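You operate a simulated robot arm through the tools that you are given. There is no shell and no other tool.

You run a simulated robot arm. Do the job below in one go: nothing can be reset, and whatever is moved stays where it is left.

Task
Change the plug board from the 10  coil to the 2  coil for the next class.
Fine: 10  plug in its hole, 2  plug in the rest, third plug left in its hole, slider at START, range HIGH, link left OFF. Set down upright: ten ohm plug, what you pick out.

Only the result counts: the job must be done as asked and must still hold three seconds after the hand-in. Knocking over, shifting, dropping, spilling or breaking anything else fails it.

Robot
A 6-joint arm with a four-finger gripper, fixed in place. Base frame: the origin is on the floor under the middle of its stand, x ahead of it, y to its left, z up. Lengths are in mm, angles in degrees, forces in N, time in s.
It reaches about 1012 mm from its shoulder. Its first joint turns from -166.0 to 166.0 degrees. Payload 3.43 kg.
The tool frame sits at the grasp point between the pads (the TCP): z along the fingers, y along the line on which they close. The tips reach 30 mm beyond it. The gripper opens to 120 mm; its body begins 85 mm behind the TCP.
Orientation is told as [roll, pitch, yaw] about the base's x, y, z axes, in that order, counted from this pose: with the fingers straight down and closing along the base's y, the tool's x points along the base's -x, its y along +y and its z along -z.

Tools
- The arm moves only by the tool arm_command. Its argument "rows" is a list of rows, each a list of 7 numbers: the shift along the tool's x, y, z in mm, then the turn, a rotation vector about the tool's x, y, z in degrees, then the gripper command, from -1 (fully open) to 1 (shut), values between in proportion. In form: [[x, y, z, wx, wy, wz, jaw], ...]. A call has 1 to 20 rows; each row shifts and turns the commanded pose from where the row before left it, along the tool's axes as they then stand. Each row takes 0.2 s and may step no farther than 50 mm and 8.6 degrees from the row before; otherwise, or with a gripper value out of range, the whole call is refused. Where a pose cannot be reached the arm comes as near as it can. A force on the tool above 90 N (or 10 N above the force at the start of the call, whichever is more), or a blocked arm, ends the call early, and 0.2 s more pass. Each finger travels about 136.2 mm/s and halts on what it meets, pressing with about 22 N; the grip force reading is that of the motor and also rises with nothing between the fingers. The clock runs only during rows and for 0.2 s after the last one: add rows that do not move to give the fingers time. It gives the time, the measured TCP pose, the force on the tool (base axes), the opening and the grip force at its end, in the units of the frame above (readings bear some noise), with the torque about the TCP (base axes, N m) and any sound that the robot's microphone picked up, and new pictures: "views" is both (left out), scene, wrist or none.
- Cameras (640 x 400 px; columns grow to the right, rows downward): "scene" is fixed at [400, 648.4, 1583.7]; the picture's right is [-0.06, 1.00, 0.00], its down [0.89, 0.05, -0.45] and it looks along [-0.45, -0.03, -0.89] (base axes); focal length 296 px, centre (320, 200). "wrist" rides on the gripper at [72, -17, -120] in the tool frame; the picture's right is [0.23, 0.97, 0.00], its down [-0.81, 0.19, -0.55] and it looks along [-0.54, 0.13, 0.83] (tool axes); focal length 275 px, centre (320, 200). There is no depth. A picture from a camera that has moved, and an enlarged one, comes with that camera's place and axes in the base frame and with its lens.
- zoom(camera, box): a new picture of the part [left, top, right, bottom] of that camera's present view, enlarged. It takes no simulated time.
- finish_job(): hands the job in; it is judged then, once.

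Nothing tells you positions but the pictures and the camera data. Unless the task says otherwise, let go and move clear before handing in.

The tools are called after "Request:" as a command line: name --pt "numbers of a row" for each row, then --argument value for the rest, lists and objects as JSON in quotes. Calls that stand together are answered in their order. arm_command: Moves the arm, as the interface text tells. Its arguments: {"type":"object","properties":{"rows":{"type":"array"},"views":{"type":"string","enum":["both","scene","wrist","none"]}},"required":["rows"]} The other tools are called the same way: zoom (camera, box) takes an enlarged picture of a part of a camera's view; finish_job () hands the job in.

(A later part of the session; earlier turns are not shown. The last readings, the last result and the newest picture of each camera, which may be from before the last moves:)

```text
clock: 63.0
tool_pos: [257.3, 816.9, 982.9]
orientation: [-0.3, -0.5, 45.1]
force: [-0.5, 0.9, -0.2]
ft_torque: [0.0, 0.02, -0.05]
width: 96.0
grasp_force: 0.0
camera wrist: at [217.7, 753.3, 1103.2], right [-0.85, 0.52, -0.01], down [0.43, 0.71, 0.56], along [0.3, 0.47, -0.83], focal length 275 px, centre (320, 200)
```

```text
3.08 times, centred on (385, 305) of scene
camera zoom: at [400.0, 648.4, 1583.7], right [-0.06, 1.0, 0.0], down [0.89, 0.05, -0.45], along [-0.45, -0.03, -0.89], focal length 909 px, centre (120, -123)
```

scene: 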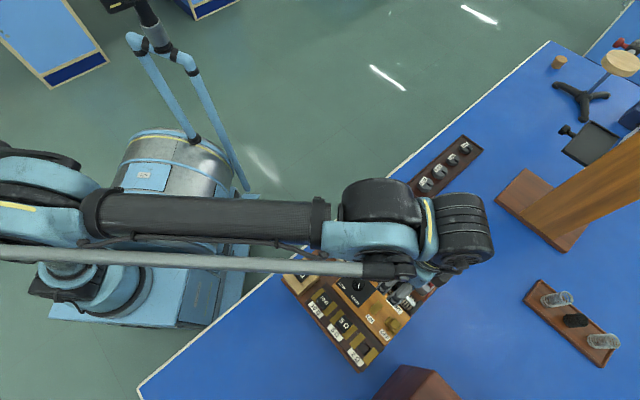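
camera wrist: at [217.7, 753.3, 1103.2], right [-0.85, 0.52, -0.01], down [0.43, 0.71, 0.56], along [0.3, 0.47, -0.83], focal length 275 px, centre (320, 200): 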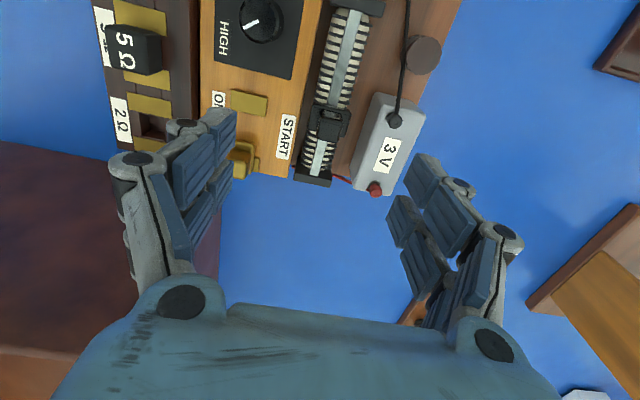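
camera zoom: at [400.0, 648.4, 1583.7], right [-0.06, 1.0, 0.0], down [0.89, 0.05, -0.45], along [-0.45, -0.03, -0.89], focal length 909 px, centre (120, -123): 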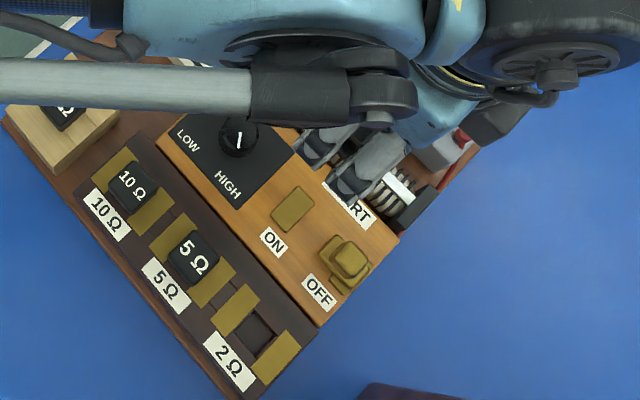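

The scene view confirms the mark points down towards HIGH. Now zooming on the slider.

Request:
zoom --camera "wrist" --box '[280, 60, 370, 195]'

Request:
zoom --camera "wrist" --box '[300, 90, 360, 150]'

Request:
zoom --camera "wrist" --box '[250, 0, 450, 200]'

```text
2.96 times, centred on (325, 128) of wrist
camera zoom: at [217.7, 753.3, 1103.2], right [-0.85, 0.52, -0.01], down [0.43, 0.71, 0.56], along [0.3, 0.47, -0.83], focal length 816 px, centre (305, 415)
```

zoom: 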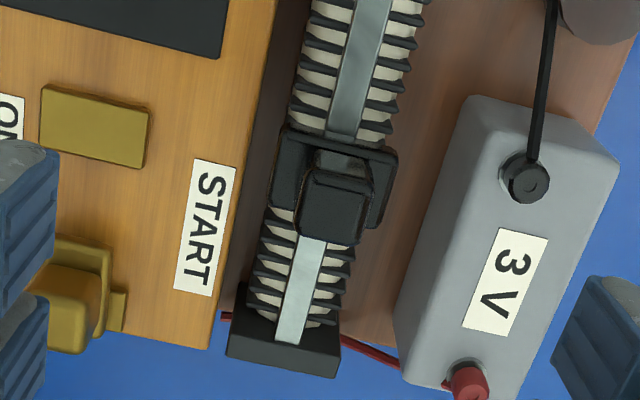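

```text
6.67 times, centred on (330, 120) of wrist
camera zoom: at [217.7, 753.3, 1103.2], right [-0.85, 0.52, -0.01], down [0.43, 0.71, 0.56], along [0.3, 0.47, -0.83], focal length 1835 px, centre (253, 733)
```

zoom: 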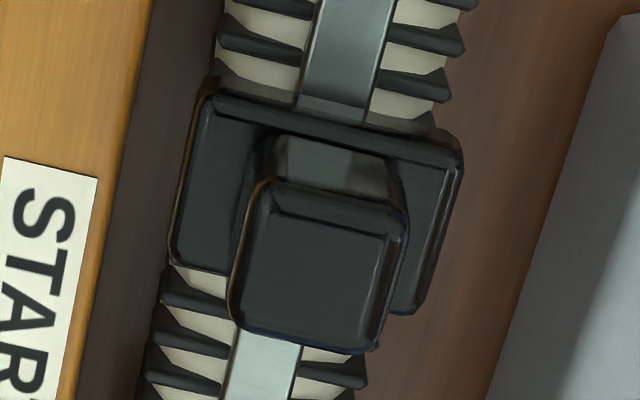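

```text
2.00 times, centred on (350, 100) of wrist
camera zoom: at [217.7, 753.3, 1103.2], right [-0.85, 0.52, -0.01], down [0.43, 0.71, 0.56], along [0.3, 0.47, -0.83], focal length 551 px, centre (260, 400)
```

zoom: 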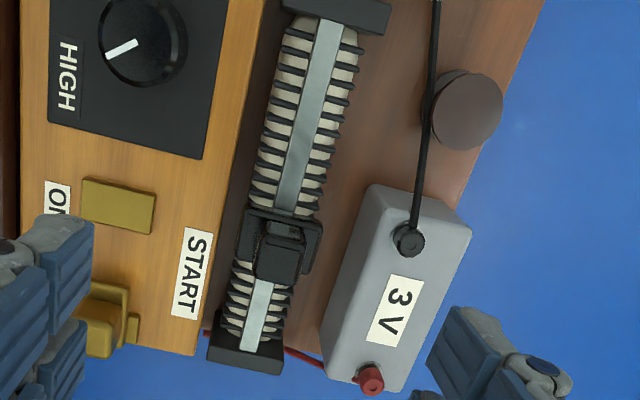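

The slider carriage is at about 757 mm along the board axis; START's label centre and the far stop are about 31 mm further on. I'll close the fingers, move behind the slider's handle on the rail line, and come down to about 15 mm above handle-contact height.

Request:
arm_command --pt "22 3.2 0 0 0 0 0" --pt "22.5 3.2 0 0 0 0 0.6" --pt "0 0 0 0 0 0 1" --pt "0 0 20 0 0 0 1" --pt "0 0 20 0 0 0 1" --pt "0 0 10 0 0 0 1" --pt "0 0 0 0 0 0 1" --pt "0 0 0 0 0 0 1" --views "both"

Request:
zoom --camera "wrist" --box '[230, 100, 430, 300]'

Request:
zoom --camera "scene" --box '[340, 220, 450, 330]'

```text
clock: 64.8
tool_pos: [221.2, 789.8, 931.5]
orientation: [-0.4, -0.5, 45.1]
force: [0.4, -0.3, -0.9]
ft_torque: [-0.02, 0.02, 0.01]
width: 0.0
grasp_force: 22.4
camera wrist: at [181.4, 726.3, 1052.5], right [-0.85, 0.52, -0.01], down [0.43, 0.71, 0.56], along [0.3, 0.47, -0.83], focal length 275 px, centre (320, 200)
```

scene: 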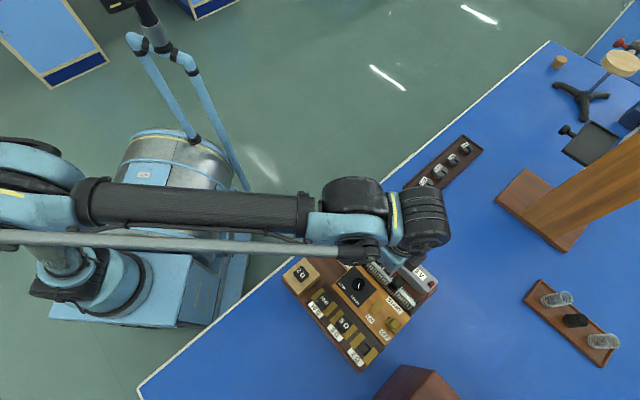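
wrist: 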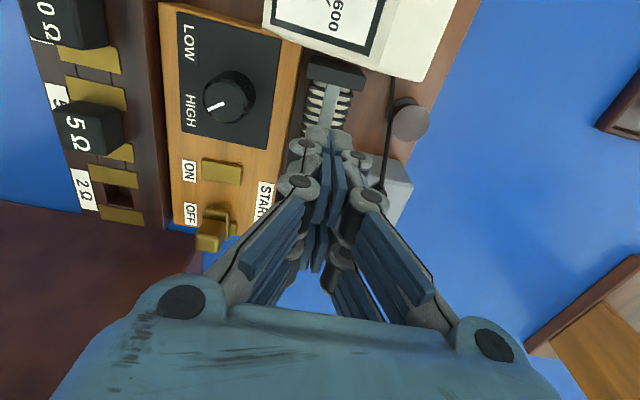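

```text
2.00 times, centred on (330, 200) of wrist
camera zoom: at [181.4, 726.3, 1052.5], right [-0.85, 0.52, -0.01], down [0.43, 0.71, 0.56], along [0.3, 0.47, -0.83], focal length 551 px, centre (300, 200)
```

zoom: 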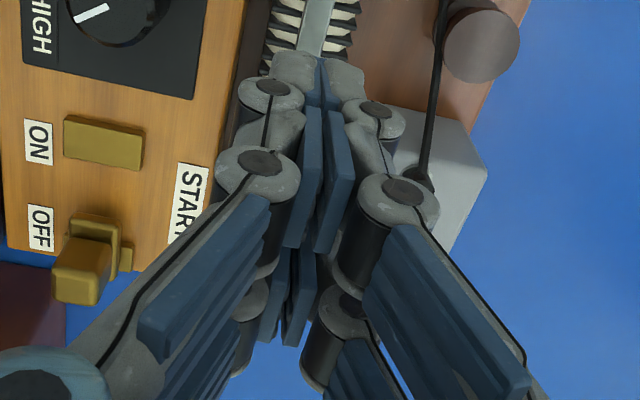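

```text
3.64 times, centred on (395, 275) of scene
camera zoom: at [400.0, 648.4, 1583.7], right [-0.06, 1.0, 0.0], down [0.89, 0.05, -0.45], along [-0.45, -0.03, -0.89], focal length 1074 px, centre (47, -73)
```

zoom: 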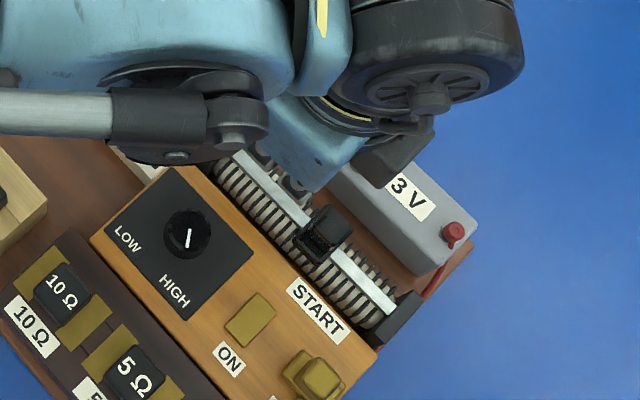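

Fingers are on the rail line behind the slider. Lowering to handle height and approaching it.

Request:
arm_command --pt "0 0 7 0 0 0 1" --pt "0 0 7 0 0 0 1" --pt "-4 0 0 0 0 0 1" --pt "-4 0 0 0 0 0 1" --pt "0 0 0 0 0 0 1" --views "both"

Request:
zoom --camera "scene" --box '[360, 240, 440, 320]'

Request:
zoom --camera "wrist" --box '[260, 80, 400, 220]'

```text
clock: 66.0
tool_pos: [226.5, 795.2, 919.0]
orientation: [-0.5, -0.5, 45.1]
force: [-0.1, -0.6, -0.5]
ft_torque: [0.03, -0.02, -0.01]
width: 0.0
grasp_force: 22.0
camera wrist: at [187.3, 732.4, 1038.7], right [-0.85, 0.52, -0.01], down [0.43, 0.71, 0.56], along [0.3, 0.47, -0.83], focal length 275 px, centre (320, 200)
```

scene: 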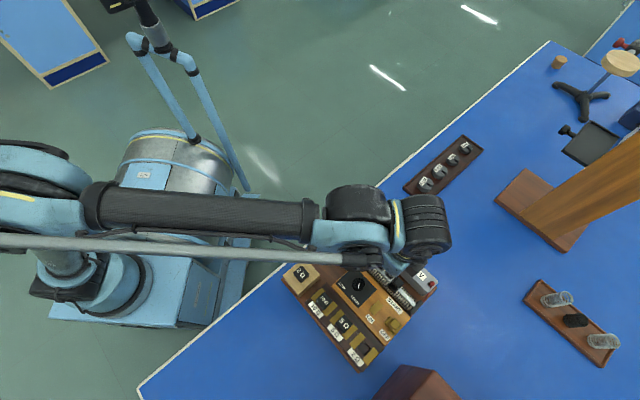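
wrist: 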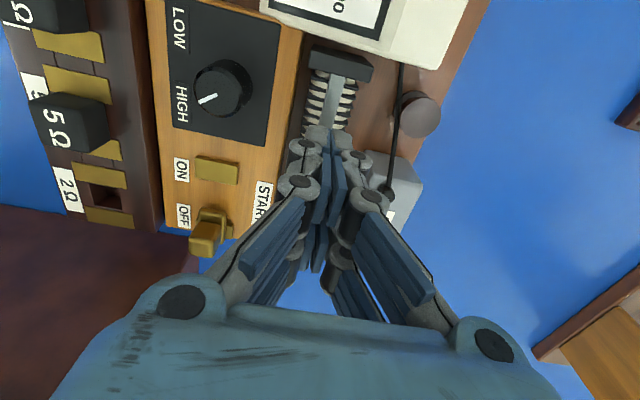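

```text
5.00 times, centred on (400, 280) of scene
camera zoom: at [400.0, 648.4, 1583.7], right [-0.06, 1.0, 0.0], down [0.89, 0.05, -0.45], along [-0.45, -0.03, -0.89], focal length 1477 px, centre (-80, -200)
```

zoom: 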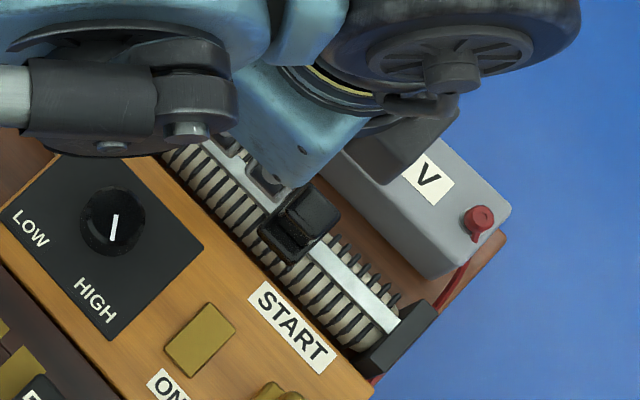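

```text
2.86 times, centred on (330, 150) of wrist
camera zoom: at [187.3, 732.4, 1038.7], right [-0.85, 0.52, -0.01], down [0.43, 0.71, 0.56], along [0.3, 0.47, -0.83], focal length 786 px, centre (291, 343)
```

zoom: 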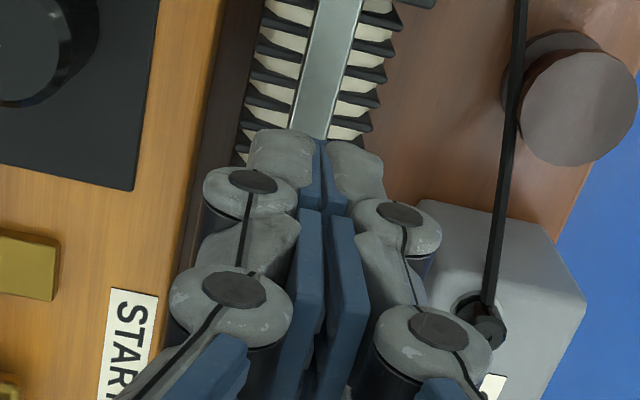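

The fingertips are just behind the handle and above the battery's height. Pushing forward in small steps.

Request:
arm_command --pt "-3 0 0 0 0 0 1" --pt "-3 0 0 0 0 0 1" --pt "-3 0 0 0 0 0 1" --pt "0 0 0 0 0 0 1" --views "scene"

Request:
zoom --camera "scene" --box '[360, 240, 440, 320]'

```text
clock: 67.0
tool_pos: [233.5, 802.0, 919.4]
orientation: [-0.4, -0.5, 45.2]
force: [0.2, 0.3, 0.4]
ft_torque: [0.01, -0.01, 0.04]
width: 0.0
grasp_force: 21.8
```

scene: 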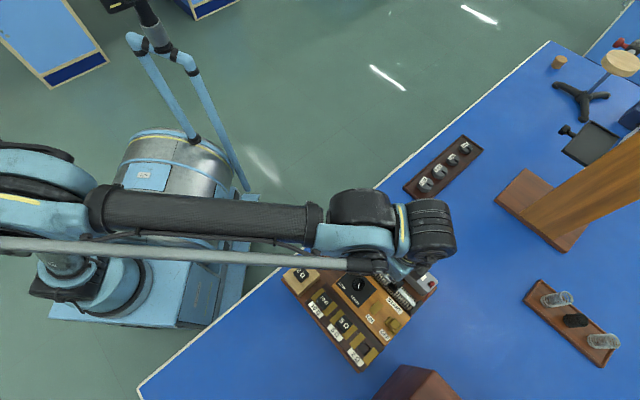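

```text
5.00 times, centred on (400, 280) of scene
camera zoom: at [400.0, 648.4, 1583.7], right [-0.06, 1.0, 0.0], down [0.89, 0.05, -0.45], along [-0.45, -0.03, -0.89], focal length 1477 px, centre (-80, -200)
```

zoom: 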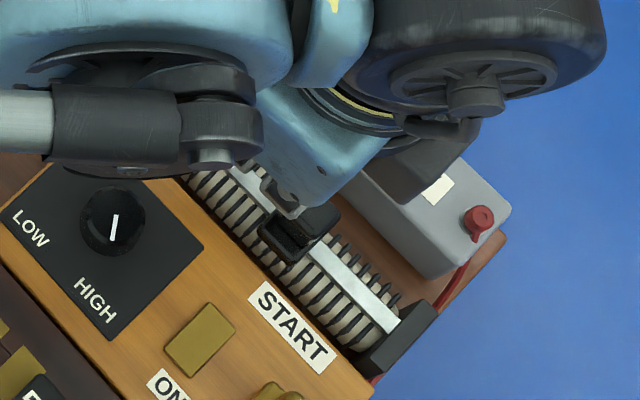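

Request:
arm_command --pt "-3 0 0 0 0 0 1" --pt "-3 0 0 0 0 0 1" --pt "-3 0 0 0 0 0 1" --pt "0 0 0 0 0 0 1" --views "scene"

Request:
zoom --camera "scene" --box '[360, 240, 440, 320]'

```text
clock: 68.0
tool_pos: [239.4, 809.6, 919.6]
orientation: [-0.4, -0.5, 45.2]
force: [-0.1, -0.4, 0.0]
ft_torque: [0.01, 0.0, -0.01]
width: 0.0
grasp_force: 21.4
```

scene: 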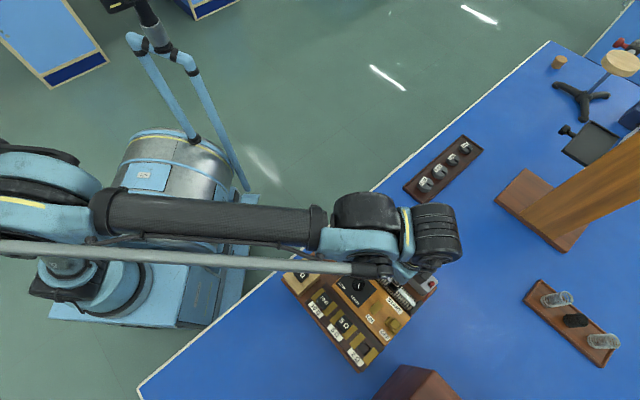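

```text
5.00 times, centred on (400, 280) of scene
camera zoom: at [400.0, 648.4, 1583.7], right [-0.06, 1.0, 0.0], down [0.89, 0.05, -0.45], along [-0.45, -0.03, -0.89], focal length 1477 px, centre (-80, -200)
```

zoom: 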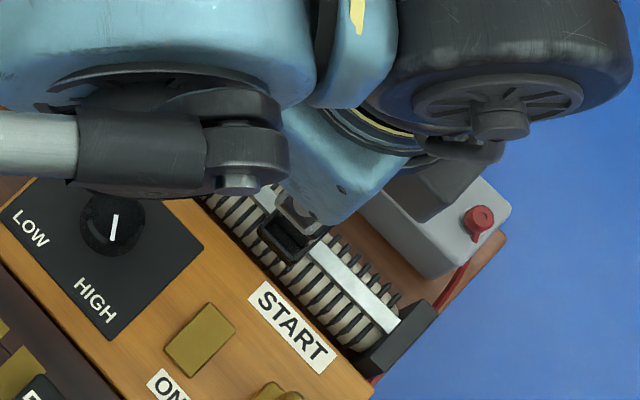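

No contact yet and the slider hasn't moved: the tips are passing above the handle, so it is lower than I estimated. I'll back off, come down 12 mm lower, and approach again.

Request:
arm_command --pt "0 0 -12 0 0 0 1" --pt "14 0 0 0 0 0 1" --pt "14 0 0 0 0 0 1" --pt "0 0 12 0 0 0 1" --pt "0 0 6 0 0 0 1" --pt "0 0 6 0 0 0 1" --pt "0 0 0 0 0 0 1" --views "both"

Request:
zoom --camera "scene" --box '[360, 240, 440, 320]'

Request:
zoom --camera "wrist" --box '[260, 80, 400, 220]'

```text
clock: 69.6
tool_pos: [219.6, 787.9, 906.6]
orientation: [-0.4, -0.5, 45.2]
force: [-0.4, -0.5, 0.1]
ft_torque: [-0.03, 0.01, 0.02]
width: 0.0
grasp_force: 21.9
camera wrist: at [180.6, 725.2, 1027.0], right [-0.85, 0.52, -0.01], down [0.43, 0.71, 0.56], along [0.3, 0.47, -0.83], focal length 275 px, centre (320, 200)
```

scene: 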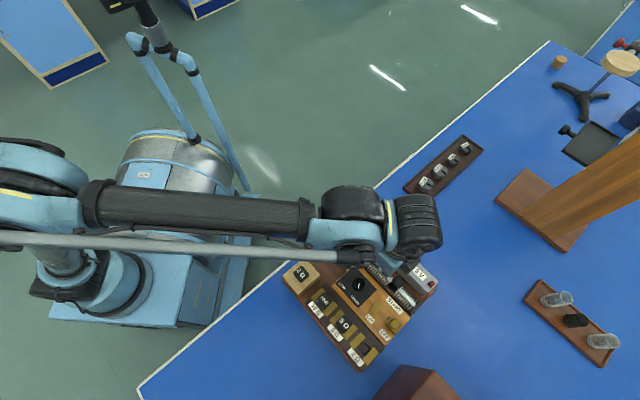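
wrist: 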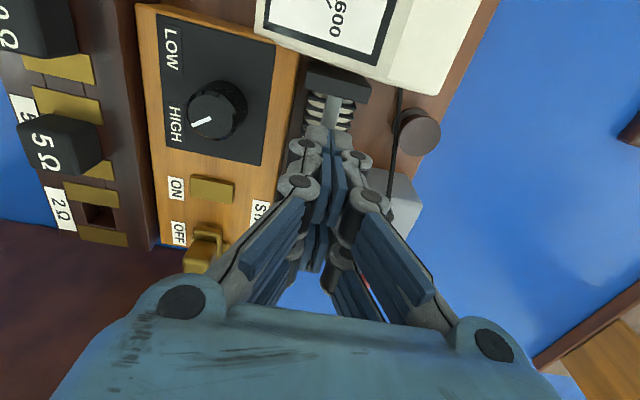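

```text
5.00 times, centred on (400, 280) of scene
camera zoom: at [400.0, 648.4, 1583.7], right [-0.06, 1.0, 0.0], down [0.89, 0.05, -0.45], along [-0.45, -0.03, -0.89], focal length 1477 px, centre (-80, -200)
```

zoom: 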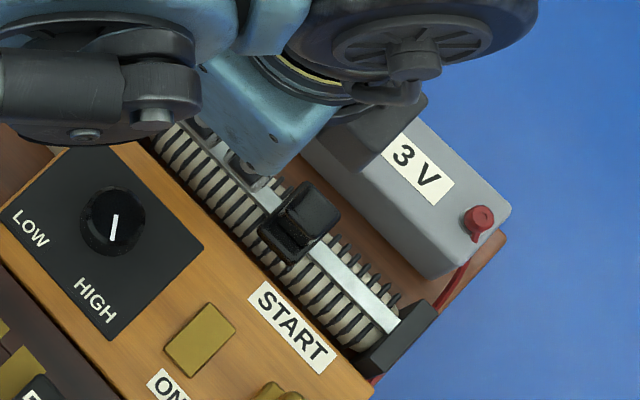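

```text
2.86 times, centred on (330, 150) of wrist
camera zoom: at [180.6, 725.2, 1027.0], right [-0.85, 0.52, -0.01], down [0.43, 0.71, 0.56], along [0.3, 0.47, -0.83], focal length 786 px, centre (291, 343)
```

zoom: 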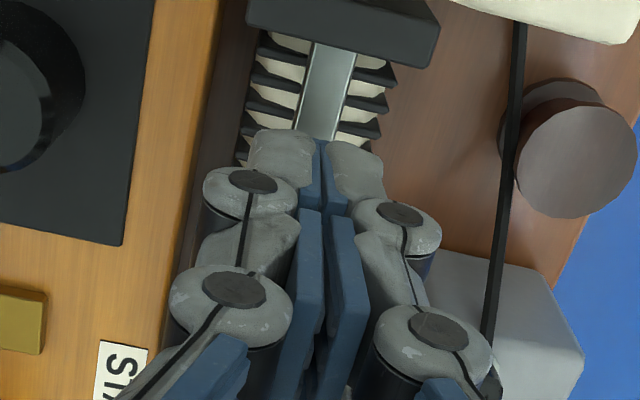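

The slider is unmoved. Now approaching at the lower height.

Request:
arm_command --pt "-4 0 0 0 0 0 1" --pt "-4 0 0 0 0 0 1" --pt "-4 0 0 0 0 0 1" --pt "-3 0 0 0 0 0 1" --pt "-3 0 0 0 0 0 1" --pt "0 0 0 0 0 0 1" --views "scene"

Request:
zoom --camera "scene" --box '[360, 240, 440, 320]'

```text
clock: 71.0
tool_pos: [233.5, 801.9, 906.3]
orientation: [-0.4, -0.5, 45.2]
force: [-1.1, -0.6, -0.6]
ft_torque: [-0.02, 0.02, -0.01]
width: 0.1
grasp_force: 33.5
```

scene: 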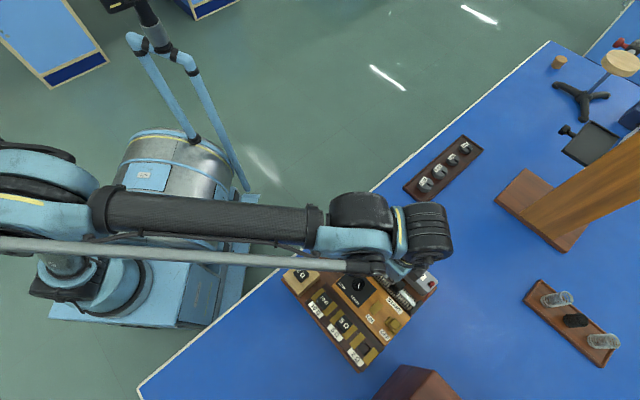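

```text
5.00 times, centred on (400, 280) of scene
camera zoom: at [400.0, 648.4, 1583.7], right [-0.06, 1.0, 0.0], down [0.89, 0.05, -0.45], along [-0.45, -0.03, -0.89], focal length 1477 px, centre (-80, -200)
```

zoom: 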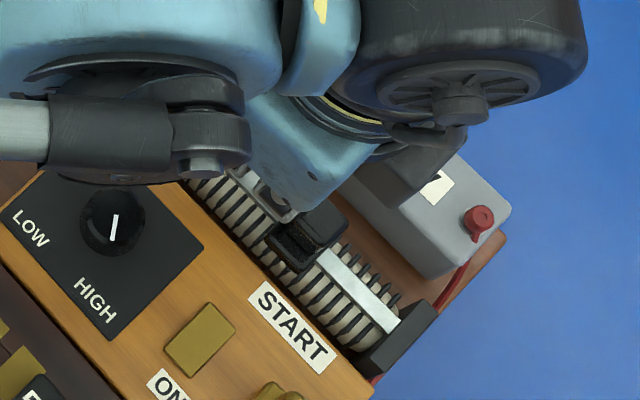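

The slider is now moving with very light resistance. Pushing further.

Request:
arm_command --pt "-3 0 0 0 0 0 1" --pt "-3 0 0 0 0 0 1" --pt "-3 0 0 0 0 0 1" --pt "-3 0 0 0 0 0 1" --pt "-3 0 0 0 0 0 1" --pt "0 0 0 0 0 0 1" --views "scene"

Request:
zoom --camera "scene" --box '[360, 240, 440, 320]'

```text
clock: 72.4
tool_pos: [243.4, 811.7, 907.7]
orientation: [-0.4, -0.5, 45.2]
force: [0.3, -0.3, 0.8]
ft_torque: [-0.01, -0.02, 0.0]
width: 0.0
grasp_force: 33.6
```

scene: 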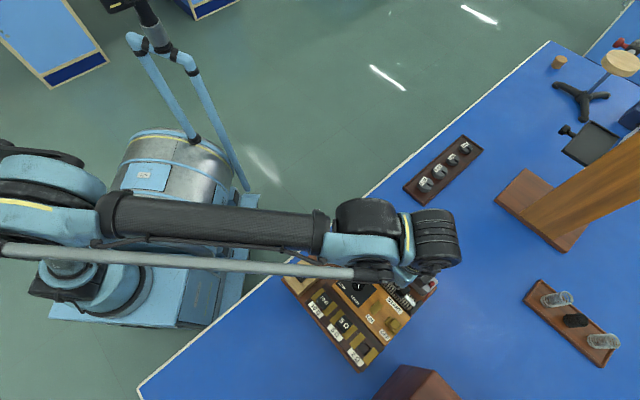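

```text
5.00 times, centred on (400, 280) of scene
camera zoom: at [400.0, 648.4, 1583.7], right [-0.06, 1.0, 0.0], down [0.89, 0.05, -0.45], along [-0.45, -0.03, -0.89], focal length 1477 px, centre (-80, -200)
```

zoom: 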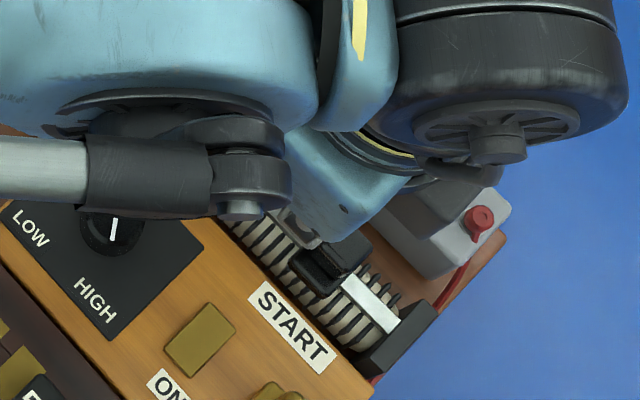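

The slider is about 10 mm short of the START label centre. Continuing in smaller steps, watching for the stop.

Request:
arm_command --pt "-3 0 0 0 0 0 1" --pt "-3 0 0 0 0 0 1" --pt "0 0 0 0 0 0 1" --views "scene"

Request:
zoom --camera "scene" --box '[360, 240, 440, 320]'

```text
clock: 73.2
tool_pos: [247.2, 816.7, 907.2]
orientation: [-0.4, -0.4, 45.2]
force: [-0.2, -1.1, 0.1]
ft_torque: [-0.05, 0.01, 0.0]
width: 0.0
grasp_force: 33.4
```

scene: 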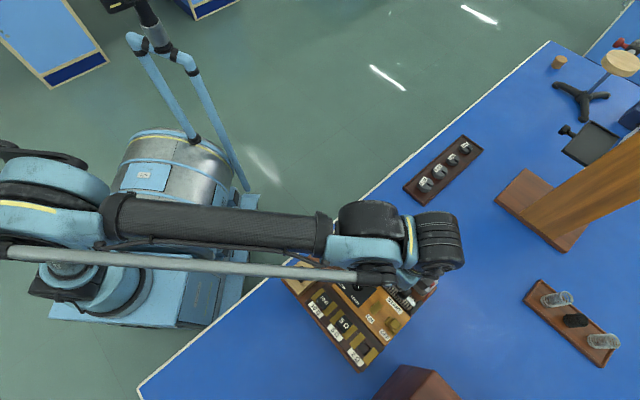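

```text
5.00 times, centred on (400, 280) of scene
camera zoom: at [400.0, 648.4, 1583.7], right [-0.06, 1.0, 0.0], down [0.89, 0.05, -0.45], along [-0.45, -0.03, -0.89], focal length 1477 px, centre (-80, -200)
```

zoom: 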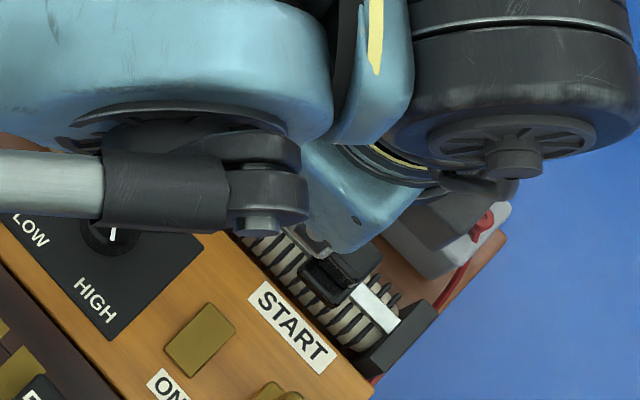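

Request:
arm_command --pt "-2 0 0 0 0 0 1" --pt "-2 0 0 0 0 0 1" --pt "0 0 0 0 0 0 1" --views "scene"

Request:
zoom --camera "scene" --box '[360, 240, 440, 320]'

```text
clock: 74.0
tool_pos: [249.7, 819.4, 907.5]
orientation: [-0.4, -0.5, 45.3]
force: [-1.2, -0.2, -0.4]
ft_torque: [-0.03, 0.0, -0.02]
width: 0.0
grasp_force: 33.7
```

scene: 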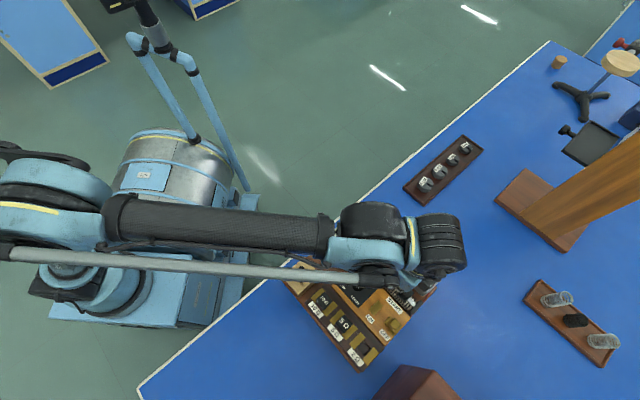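

```text
5.00 times, centred on (400, 280) of scene
camera zoom: at [400.0, 648.4, 1583.7], right [-0.06, 1.0, 0.0], down [0.89, 0.05, -0.45], along [-0.45, -0.03, -0.89], focal length 1477 px, centre (-80, -200)
```

zoom: 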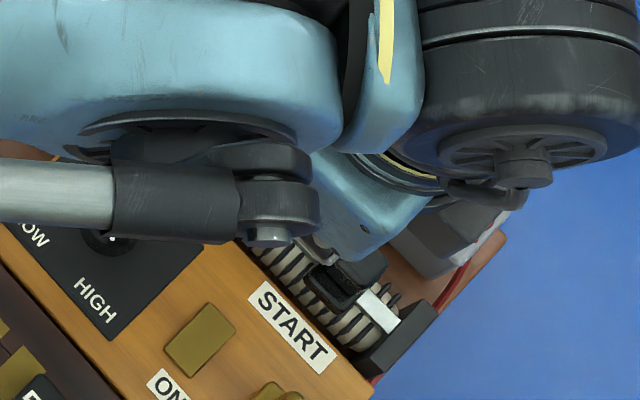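

Request:
arm_command --pt "-2 0 0 0 0 0 1" --pt "0 0 0 0 0 0 1" --views "scene"

Request:
zoom --camera "scene" --box '[380, 260, 430, 310]'

```text
clock: 74.6
tool_pos: [251.7, 820.3, 907.7]
orientation: [-0.4, -0.5, 45.2]
force: [-1.1, -1.4, 0.2]
ft_torque: [-0.03, 0.06, -0.02]
width: 0.0
grasp_force: 33.2
```

scene: 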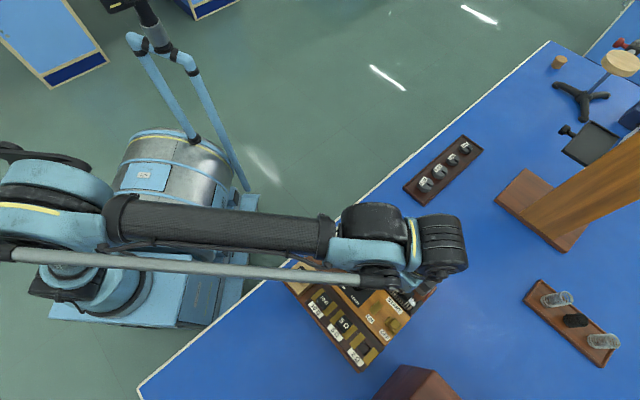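

```text
8.00 times, centred on (405, 285) of scene
camera zoom: at [400.0, 648.4, 1583.7], right [-0.06, 1.0, 0.0], down [0.89, 0.05, -0.45], along [-0.45, -0.03, -0.89], focal length 2364 px, centre (-360, -480)
```

zoom: 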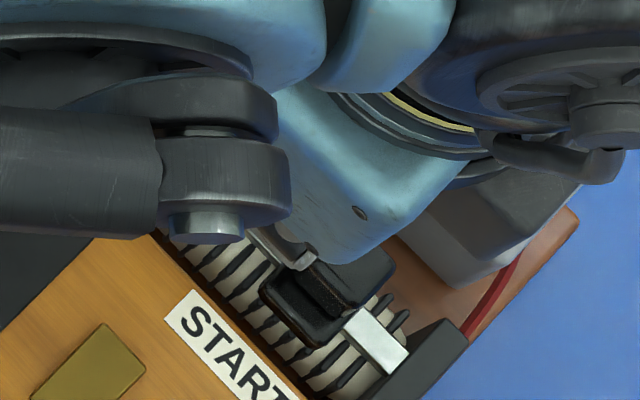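

The slider is near the START label centre and still slides freely. I'll back off, rise, and look from a point more directly above to measure its position against the label and the end stop.

Request:
arm_command --pt "6 0 0 0 0 0 1" --pt "8 0 0 0 0 0 1" --pt "0 0 -25 0 0 0 1" --pt "0 0 -35 0 0 0 1" --pt "-25 2 0 0 0 0 1" --pt "-25 2 0 0 0 0 1" --pt "-21 1 0 0 0 0 1" --pt "0 0 0 0 0 0 1" --pt "0 0 0 0 0 0 1" --views "both"

Request:
zoom --camera "wrist" --box '[230, 0, 430, 140]'

Request:
zoom --camera "scene" --box '[350, 240, 440, 330]'

```text
clock: 76.6
tool_pos: [287.0, 864.7, 967.8]
orientation: [-0.4, -0.5, 45.1]
force: [0.5, -0.2, -0.6]
ft_torque: [-0.04, -0.01, -0.01]
width: 0.0
grasp_force: 33.2
camera wrist: at [248.4, 801.2, 1087.2], right [-0.85, 0.52, -0.01], down [0.43, 0.71, 0.56], along [0.3, 0.47, -0.83], focal length 275 px, centre (320, 200)
```

scene: 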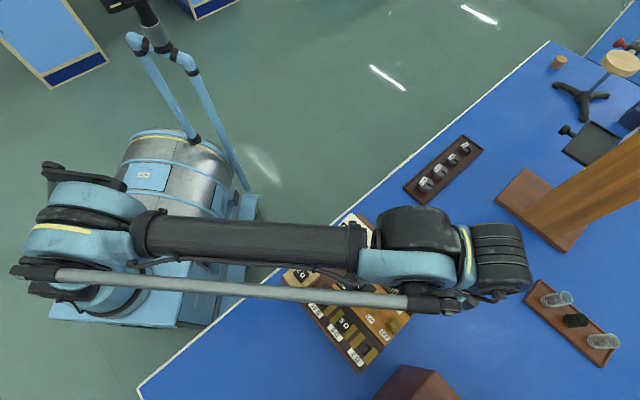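
wrist: 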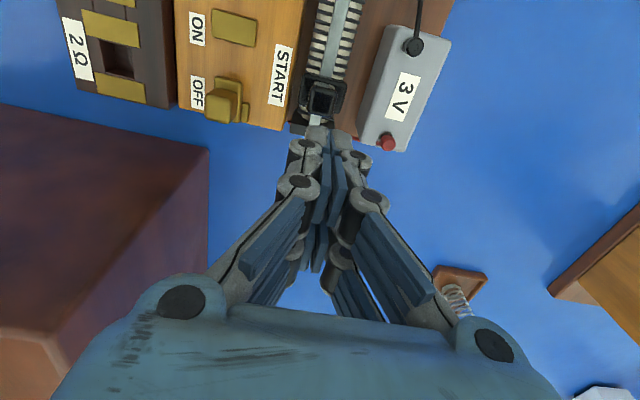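

```text
2.86 times, centred on (330, 70) of wrist
camera zoom: at [248.4, 801.2, 1087.2], right [-0.85, 0.52, -0.01], down [0.43, 0.71, 0.56], along [0.3, 0.47, -0.83], focal length 786 px, centre (291, 571)
```

zoom: 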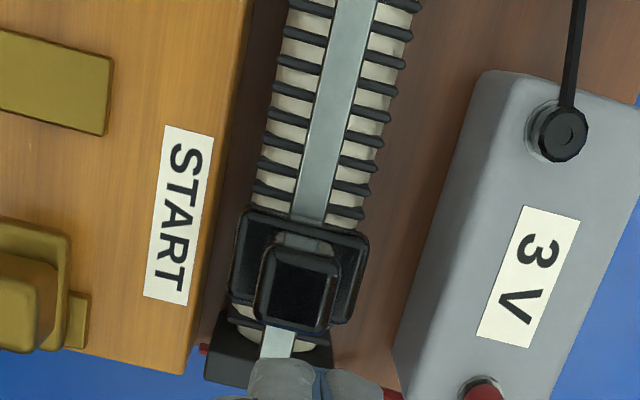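

```text
4.44 times, centred on (395, 285) of scene
camera zoom: at [400.0, 648.4, 1583.7], right [-0.06, 1.0, 0.0], down [0.89, 0.05, -0.45], along [-0.45, -0.03, -0.89], focal length 1313 px, centre (-13, -178)
```

zoom: 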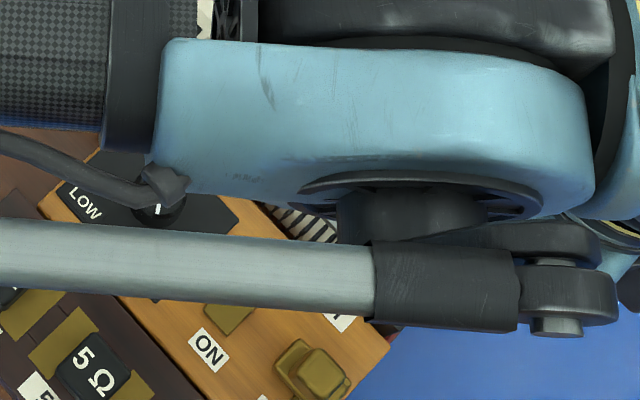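

The slider centre is at about 791 mm versus 788 mm for the label centre, with roughly 15 mm still free before the end block. START marks the end of the track, so I'll push gently on until it meets its stop. First I return behind the handle.

Request:
arm_command --pt "21 -2 0 0 0 0 1" --pt "21 -2 0 0 0 0 1" --pt "21 -1 0 0 0 0 1" --pt "0 0 25 0 0 0 1" --pt "0 0 25 0 0 0 1" --pt "0 0 10 0 0 0 1" --pt "0 0 0 0 0 0 1" --views "both"

Request:
zoom --camera "scene" --box '[370, 250, 440, 320]'

```text
clock: 78.2
tool_pos: [245.8, 816.9, 906.7]
orientation: [-0.4, -0.5, 45.2]
force: [0.6, -0.7, 0.1]
ft_torque: [0.01, -0.02, 0.0]
width: 0.2
grasp_force: 33.3
camera wrist: at [207.7, 752.7, 1027.1], right [-0.85, 0.52, -0.01], down [0.43, 0.71, 0.56], along [0.3, 0.47, -0.83], focal length 275 px, centre (320, 200)
```

scene: 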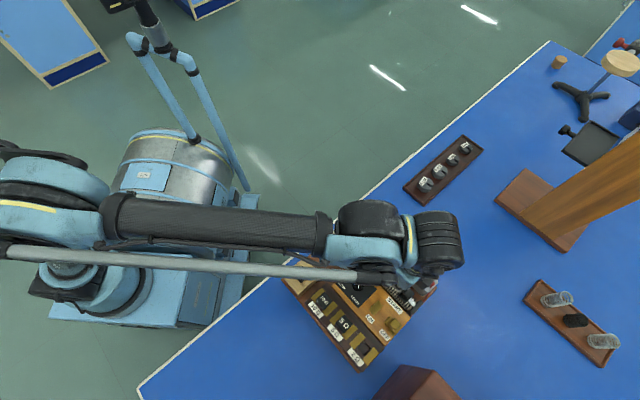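
wrist: 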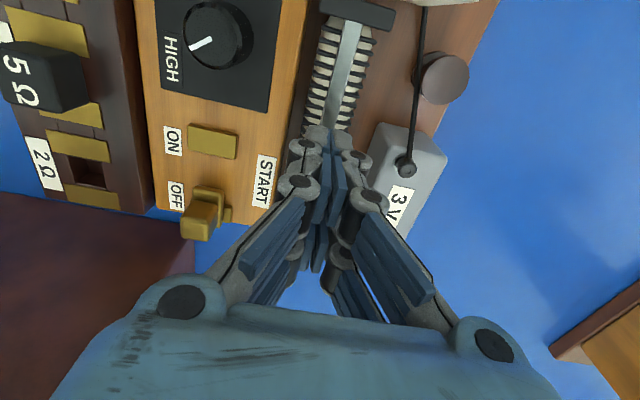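

```text
5.71 times, centred on (405, 285) of scene
camera zoom: at [400.0, 648.4, 1583.7], right [-0.06, 1.0, 0.0], down [0.89, 0.05, -0.45], along [-0.45, -0.03, -0.89], focal length 1688 px, centre (-166, -286)
```

zoom: 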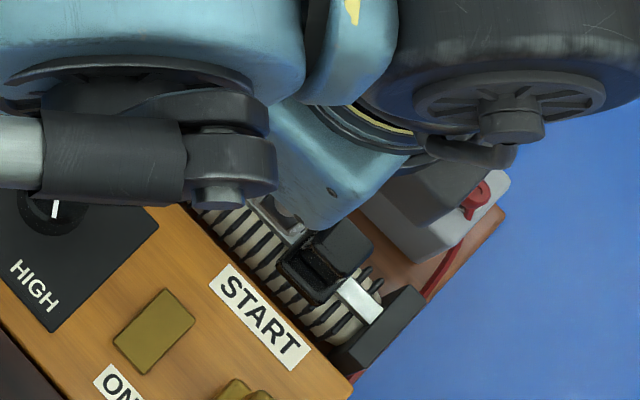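

Request:
arm_command --pt "-3 0 0 0 0 0 1" --pt "-3 0 0 0 0 0 1" --pt "-2 0 0 0 0 0 1" --pt "0 0 0 0 0 0 1" --views "none"

```text
clock: 79.2
tool_pos: [252.8, 820.7, 906.4]
orientation: [-0.3, -0.5, 45.2]
force: [-1.5, -1.1, 1.4]
ft_torque: [-0.04, -0.01, -0.01]
width: 0.1
grasp_force: 33.9
```

Request:
arm_command --pt "-2 0 0 0 0 0 1" --pt "0 0 0 0 0 0 1" --views "none"

```text
clock: 79.8
tool_pos: [253.1, 824.4, 907.7]
orientation: [-0.5, -0.4, 45.2]
force: [-0.9, -0.6, -0.6]
ft_torque: [-0.06, 0.02, 0.01]
width: 0.0
grasp_force: 33.7
```

Request:
arm_command --pt "-2 0 0 0 0 0 1" --pt "0 0 0 0 0 0 1" --views "scene"

Request:
zoom --camera "scene" --box '[370, 250, 440, 320]'

```text
clock: 80.4
tool_pos: [255.2, 825.2, 906.5]
orientation: [-0.4, -0.5, 45.2]
force: [-0.9, -1.6, 0.3]
ft_torque: [-0.05, 0.02, 0.0]
width: 0.0
grasp_force: 33.8
```

scene: 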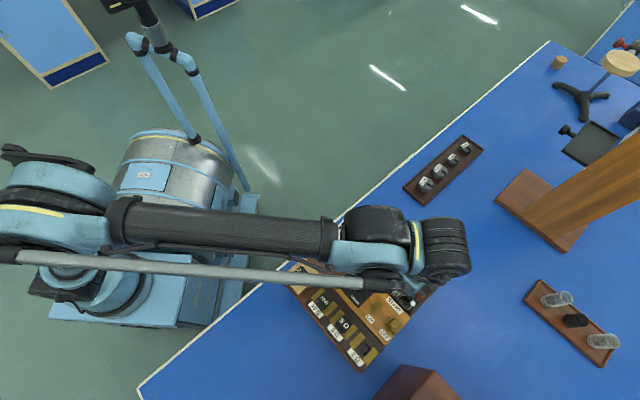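

```text
5.71 times, centred on (405, 285) of scene
camera zoom: at [400.0, 648.4, 1583.7], right [-0.06, 1.0, 0.0], down [0.89, 0.05, -0.45], along [-0.45, -0.03, -0.89], focal length 1688 px, centre (-166, -286)
```

zoom: 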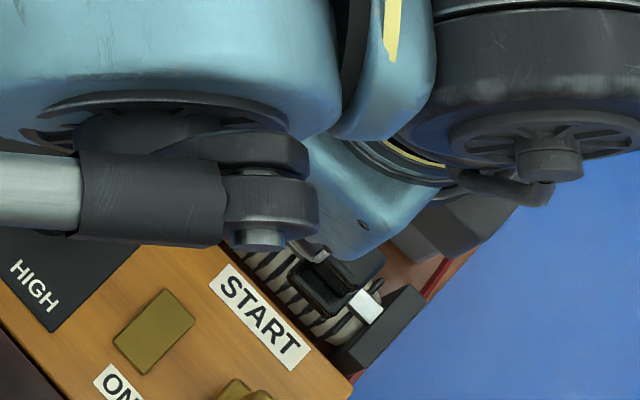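

Request:
arm_command --pt "-2 0 0 0 0 0 1" --pt "0 0 0 0 0 0 1" --views "none"

```text
clock: 81.0
tool_pos: [256.4, 827.1, 907.5]
orientation: [-0.3, -0.5, 45.2]
force: [-0.2, -1.0, -0.2]
ft_torque: [-0.01, 0.03, 0.01]
width: 0.1
grasp_force: 33.4
```

Request:
arm_command --pt "-2 0 0 0 0 0 1" --pt "0 0 0 0 0 0 1" --views "scene"

Request:
zoom --camera "scene" --box '[370, 250, 440, 320]'

```text
clock: 81.6
tool_pos: [258.6, 827.3, 906.7]
orientation: [-0.4, -0.6, 45.2]
force: [-1.7, -0.9, -1.0]
ft_torque: [0.03, 0.02, -0.03]
width: 0.0
grasp_force: 33.6
```

scene: 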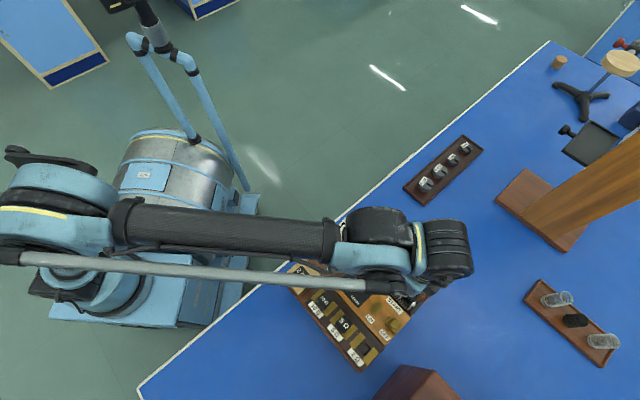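

```text
5.71 times, centred on (405, 285) of scene
camera zoom: at [400.0, 648.4, 1583.7], right [-0.06, 1.0, 0.0], down [0.89, 0.05, -0.45], along [-0.45, -0.03, -0.89], focal length 1688 px, centre (-166, -286)
```

zoom: 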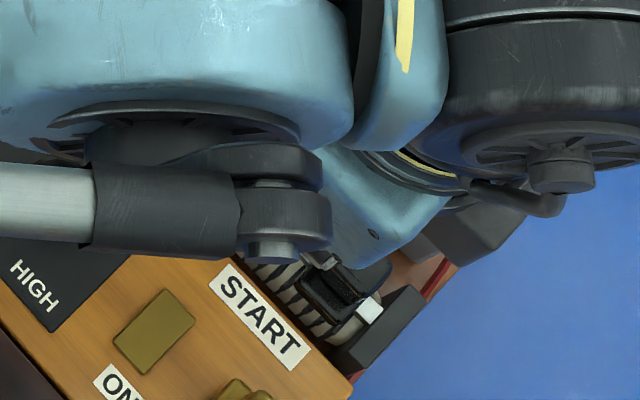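

Request:
arm_command --pt "-2 0 0 0 0 0 1" --pt "0 0 0 0 0 0 1" --views "none"

```text
clock: 82.2
tool_pos: [260.2, 829.7, 907.6]
orientation: [-0.4, -0.5, 45.3]
force: [-1.7, -0.4, -1.3]
ft_torque: [-0.02, 0.07, 0.05]
width: 0.0
grasp_force: 33.2
```

Request:
arm_command --pt "-1.5 0 0 0 0 0 1" --pt "0 0 0 0 0 0 1" --views "scene"

Request:
zoom --camera "scene" --box '[370, 250, 440, 320]'

```text
clock: 82.8
tool_pos: [260.9, 829.9, 906.9]
orientation: [-0.4, -0.4, 45.2]
force: [-0.5, -1.6, -0.8]
ft_torque: [0.0, 0.03, -0.07]
width: 0.0
grasp_force: 33.4
```

scene: 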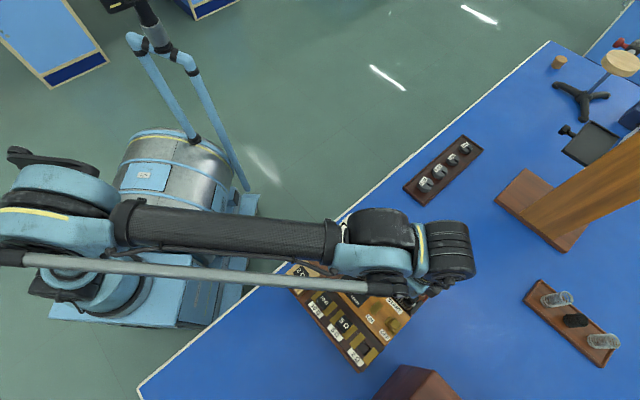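

```text
5.71 times, centred on (405, 285) of scene
camera zoom: at [400.0, 648.4, 1583.7], right [-0.06, 1.0, 0.0], down [0.89, 0.05, -0.45], along [-0.45, -0.03, -0.89], focal length 1688 px, centre (-166, -286)
```

zoom: 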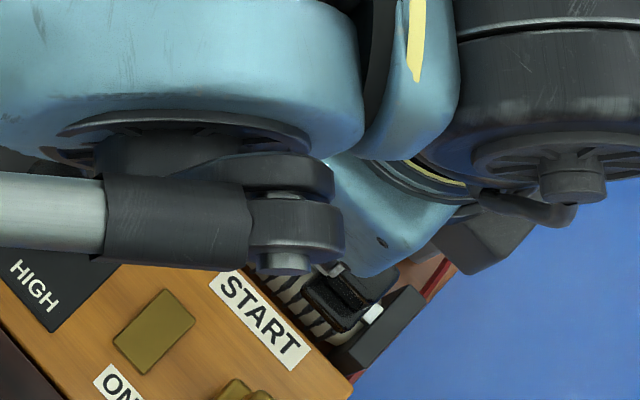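

Request:
arm_command --pt "-1.5 0 0 0 0 0 1" --pt "0 0 0 0 0 0 1" --views "none"

```text
clock: 83.4
tool_pos: [262.1, 832.0, 907.6]
orientation: [-0.4, -0.5, 45.2]
force: [-1.3, -0.3, -0.9]
ft_torque: [-0.03, 0.05, 0.04]
width: 0.0
grasp_force: 33.3
```

Request:
arm_command --pt "-1.5 0 0 0 0 0 1" --pt "0 0 0 0 0 0 1" --views "scene"

Request:
zoom --camera "scene" --box '[370, 250, 440, 320]'

```text
clock: 84.0
tool_pos: [263.0, 832.6, 906.0]
orientation: [-0.5, -0.5, 45.2]
force: [-0.6, -0.8, 1.5]
ft_torque: [-0.02, 0.0, -0.04]
width: 0.3
grasp_force: 33.2
```

scene: 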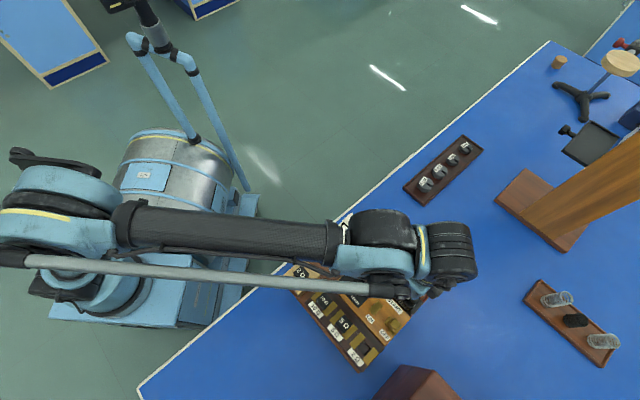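

```text
5.71 times, centred on (405, 285) of scene
camera zoom: at [400.0, 648.4, 1583.7], right [-0.06, 1.0, 0.0], down [0.89, 0.05, -0.45], along [-0.45, -0.03, -0.89], focal length 1688 px, centre (-166, -286)
```

zoom: 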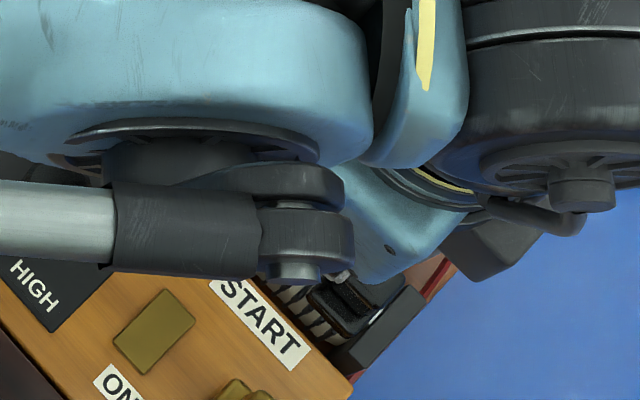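

Request:
arm_command --pt "-1 0 0 0 0 0 1" --pt "0 0 0 0 0 0 1" --views "none"

```text
clock: 84.6
tool_pos: [263.4, 832.9, 907.7]
orientation: [-0.3, -0.5, 45.1]
force: [-1.7, -1.9, -0.9]
ft_torque: [-0.02, 0.07, 0.01]
width: 0.3
grasp_force: 33.5
```

Request:
arm_command --pt "-1 0 0 0 0 0 1" --pt "0 0 0 0 0 0 1" --views "scene"

Request:
zoom --camera "scene" --box '[370, 250, 440, 320]'

```text
clock: 85.2
tool_pos: [264.9, 833.8, 906.8]
orientation: [-0.4, -0.6, 45.3]
force: [-1.8, -0.7, 0.7]
ft_torque: [0.0, 0.06, 0.0]
width: 0.0
grasp_force: 33.4
```

scene: 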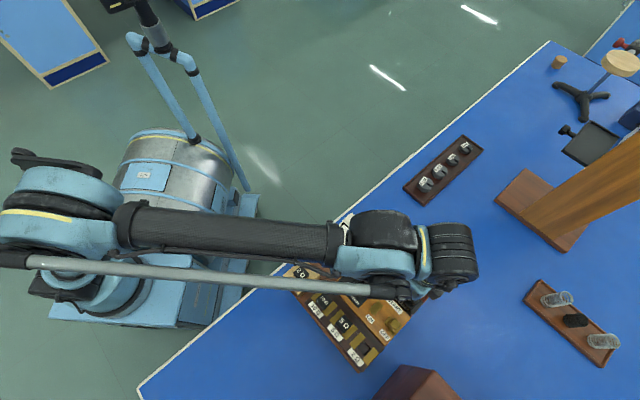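

```text
5.71 times, centred on (405, 285) of scene
camera zoom: at [400.0, 648.4, 1583.7], right [-0.06, 1.0, 0.0], down [0.89, 0.05, -0.45], along [-0.45, -0.03, -0.89], focal length 1688 px, centre (-166, -286)
```

zoom: 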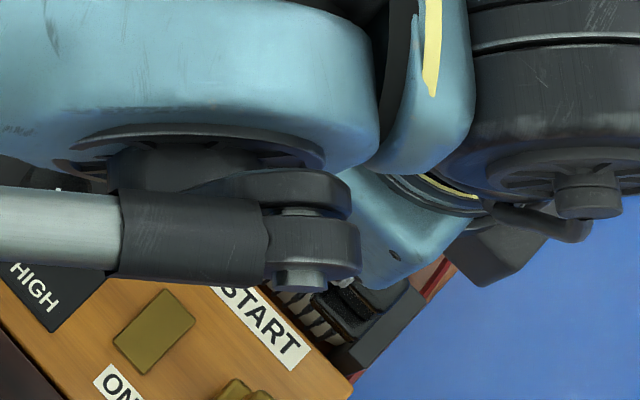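

Request:
arm_command --pt "-1 0 0 0 0 0 1" --pt "0 0 0 0 0 0 1" --views "none"

```text
clock: 85.8
tool_pos: [263.7, 834.1, 907.8]
orientation: [-0.4, -0.3, 45.2]
force: [-9.7, -14.7, -6.4]
ft_torque: [-0.48, 0.41, -0.14]
width: 5.8
grasp_force: 33.4
```

The slider has met its stop at the START end (17 N). I'll back off, rise clear, and inspect everything.

Request:
arm_command --pt "2 0 0 0 0 0 1" --pt "6 0 0 0 0 0 1" --pt "6 0 0 0 0 0 1" --pt "0 0 -25 0 0 0 1" --pt "0 0 -35 0 0 0 1" --pt "0 0 -30 0 0 0 1" --pt "0 0 0 0 0 0 1" --views "both"

Request:
zoom --camera "wrist" --box '[180, 0, 420, 170]'

```text
clock: 87.4
tool_pos: [255.0, 824.8, 997.7]
orientation: [-0.3, -0.5, 45.2]
force: [0.4, 0.0, -0.6]
ft_torque: [-0.01, -0.02, 0.02]
width: 0.0
grasp_force: 33.1
camera wrist: at [215.0, 761.0, 1117.5], right [-0.85, 0.52, -0.01], down [0.43, 0.71, 0.56], along [0.3, 0.47, -0.83], focal length 275 px, centre (320, 200)
```

scene: 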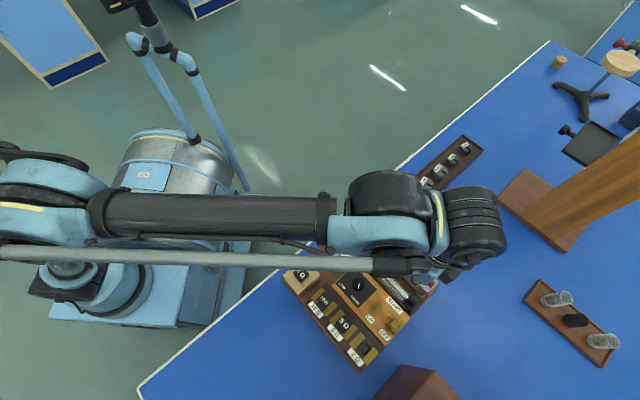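
wrist: 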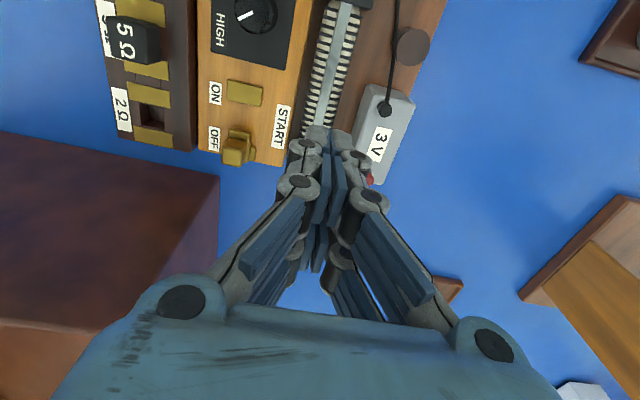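

```text
2.35 times, centred on (300, 85) of wrist
camera zoom: at [215.0, 761.0, 1117.5], right [-0.85, 0.52, -0.01], down [0.43, 0.71, 0.56], along [0.3, 0.47, -0.83], focal length 648 px, centre (367, 471)
```

zoom: 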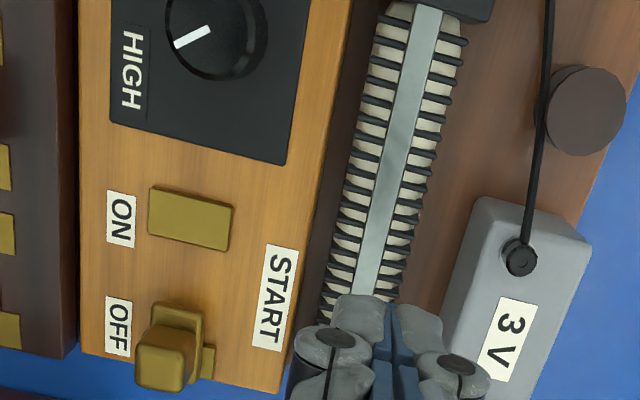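

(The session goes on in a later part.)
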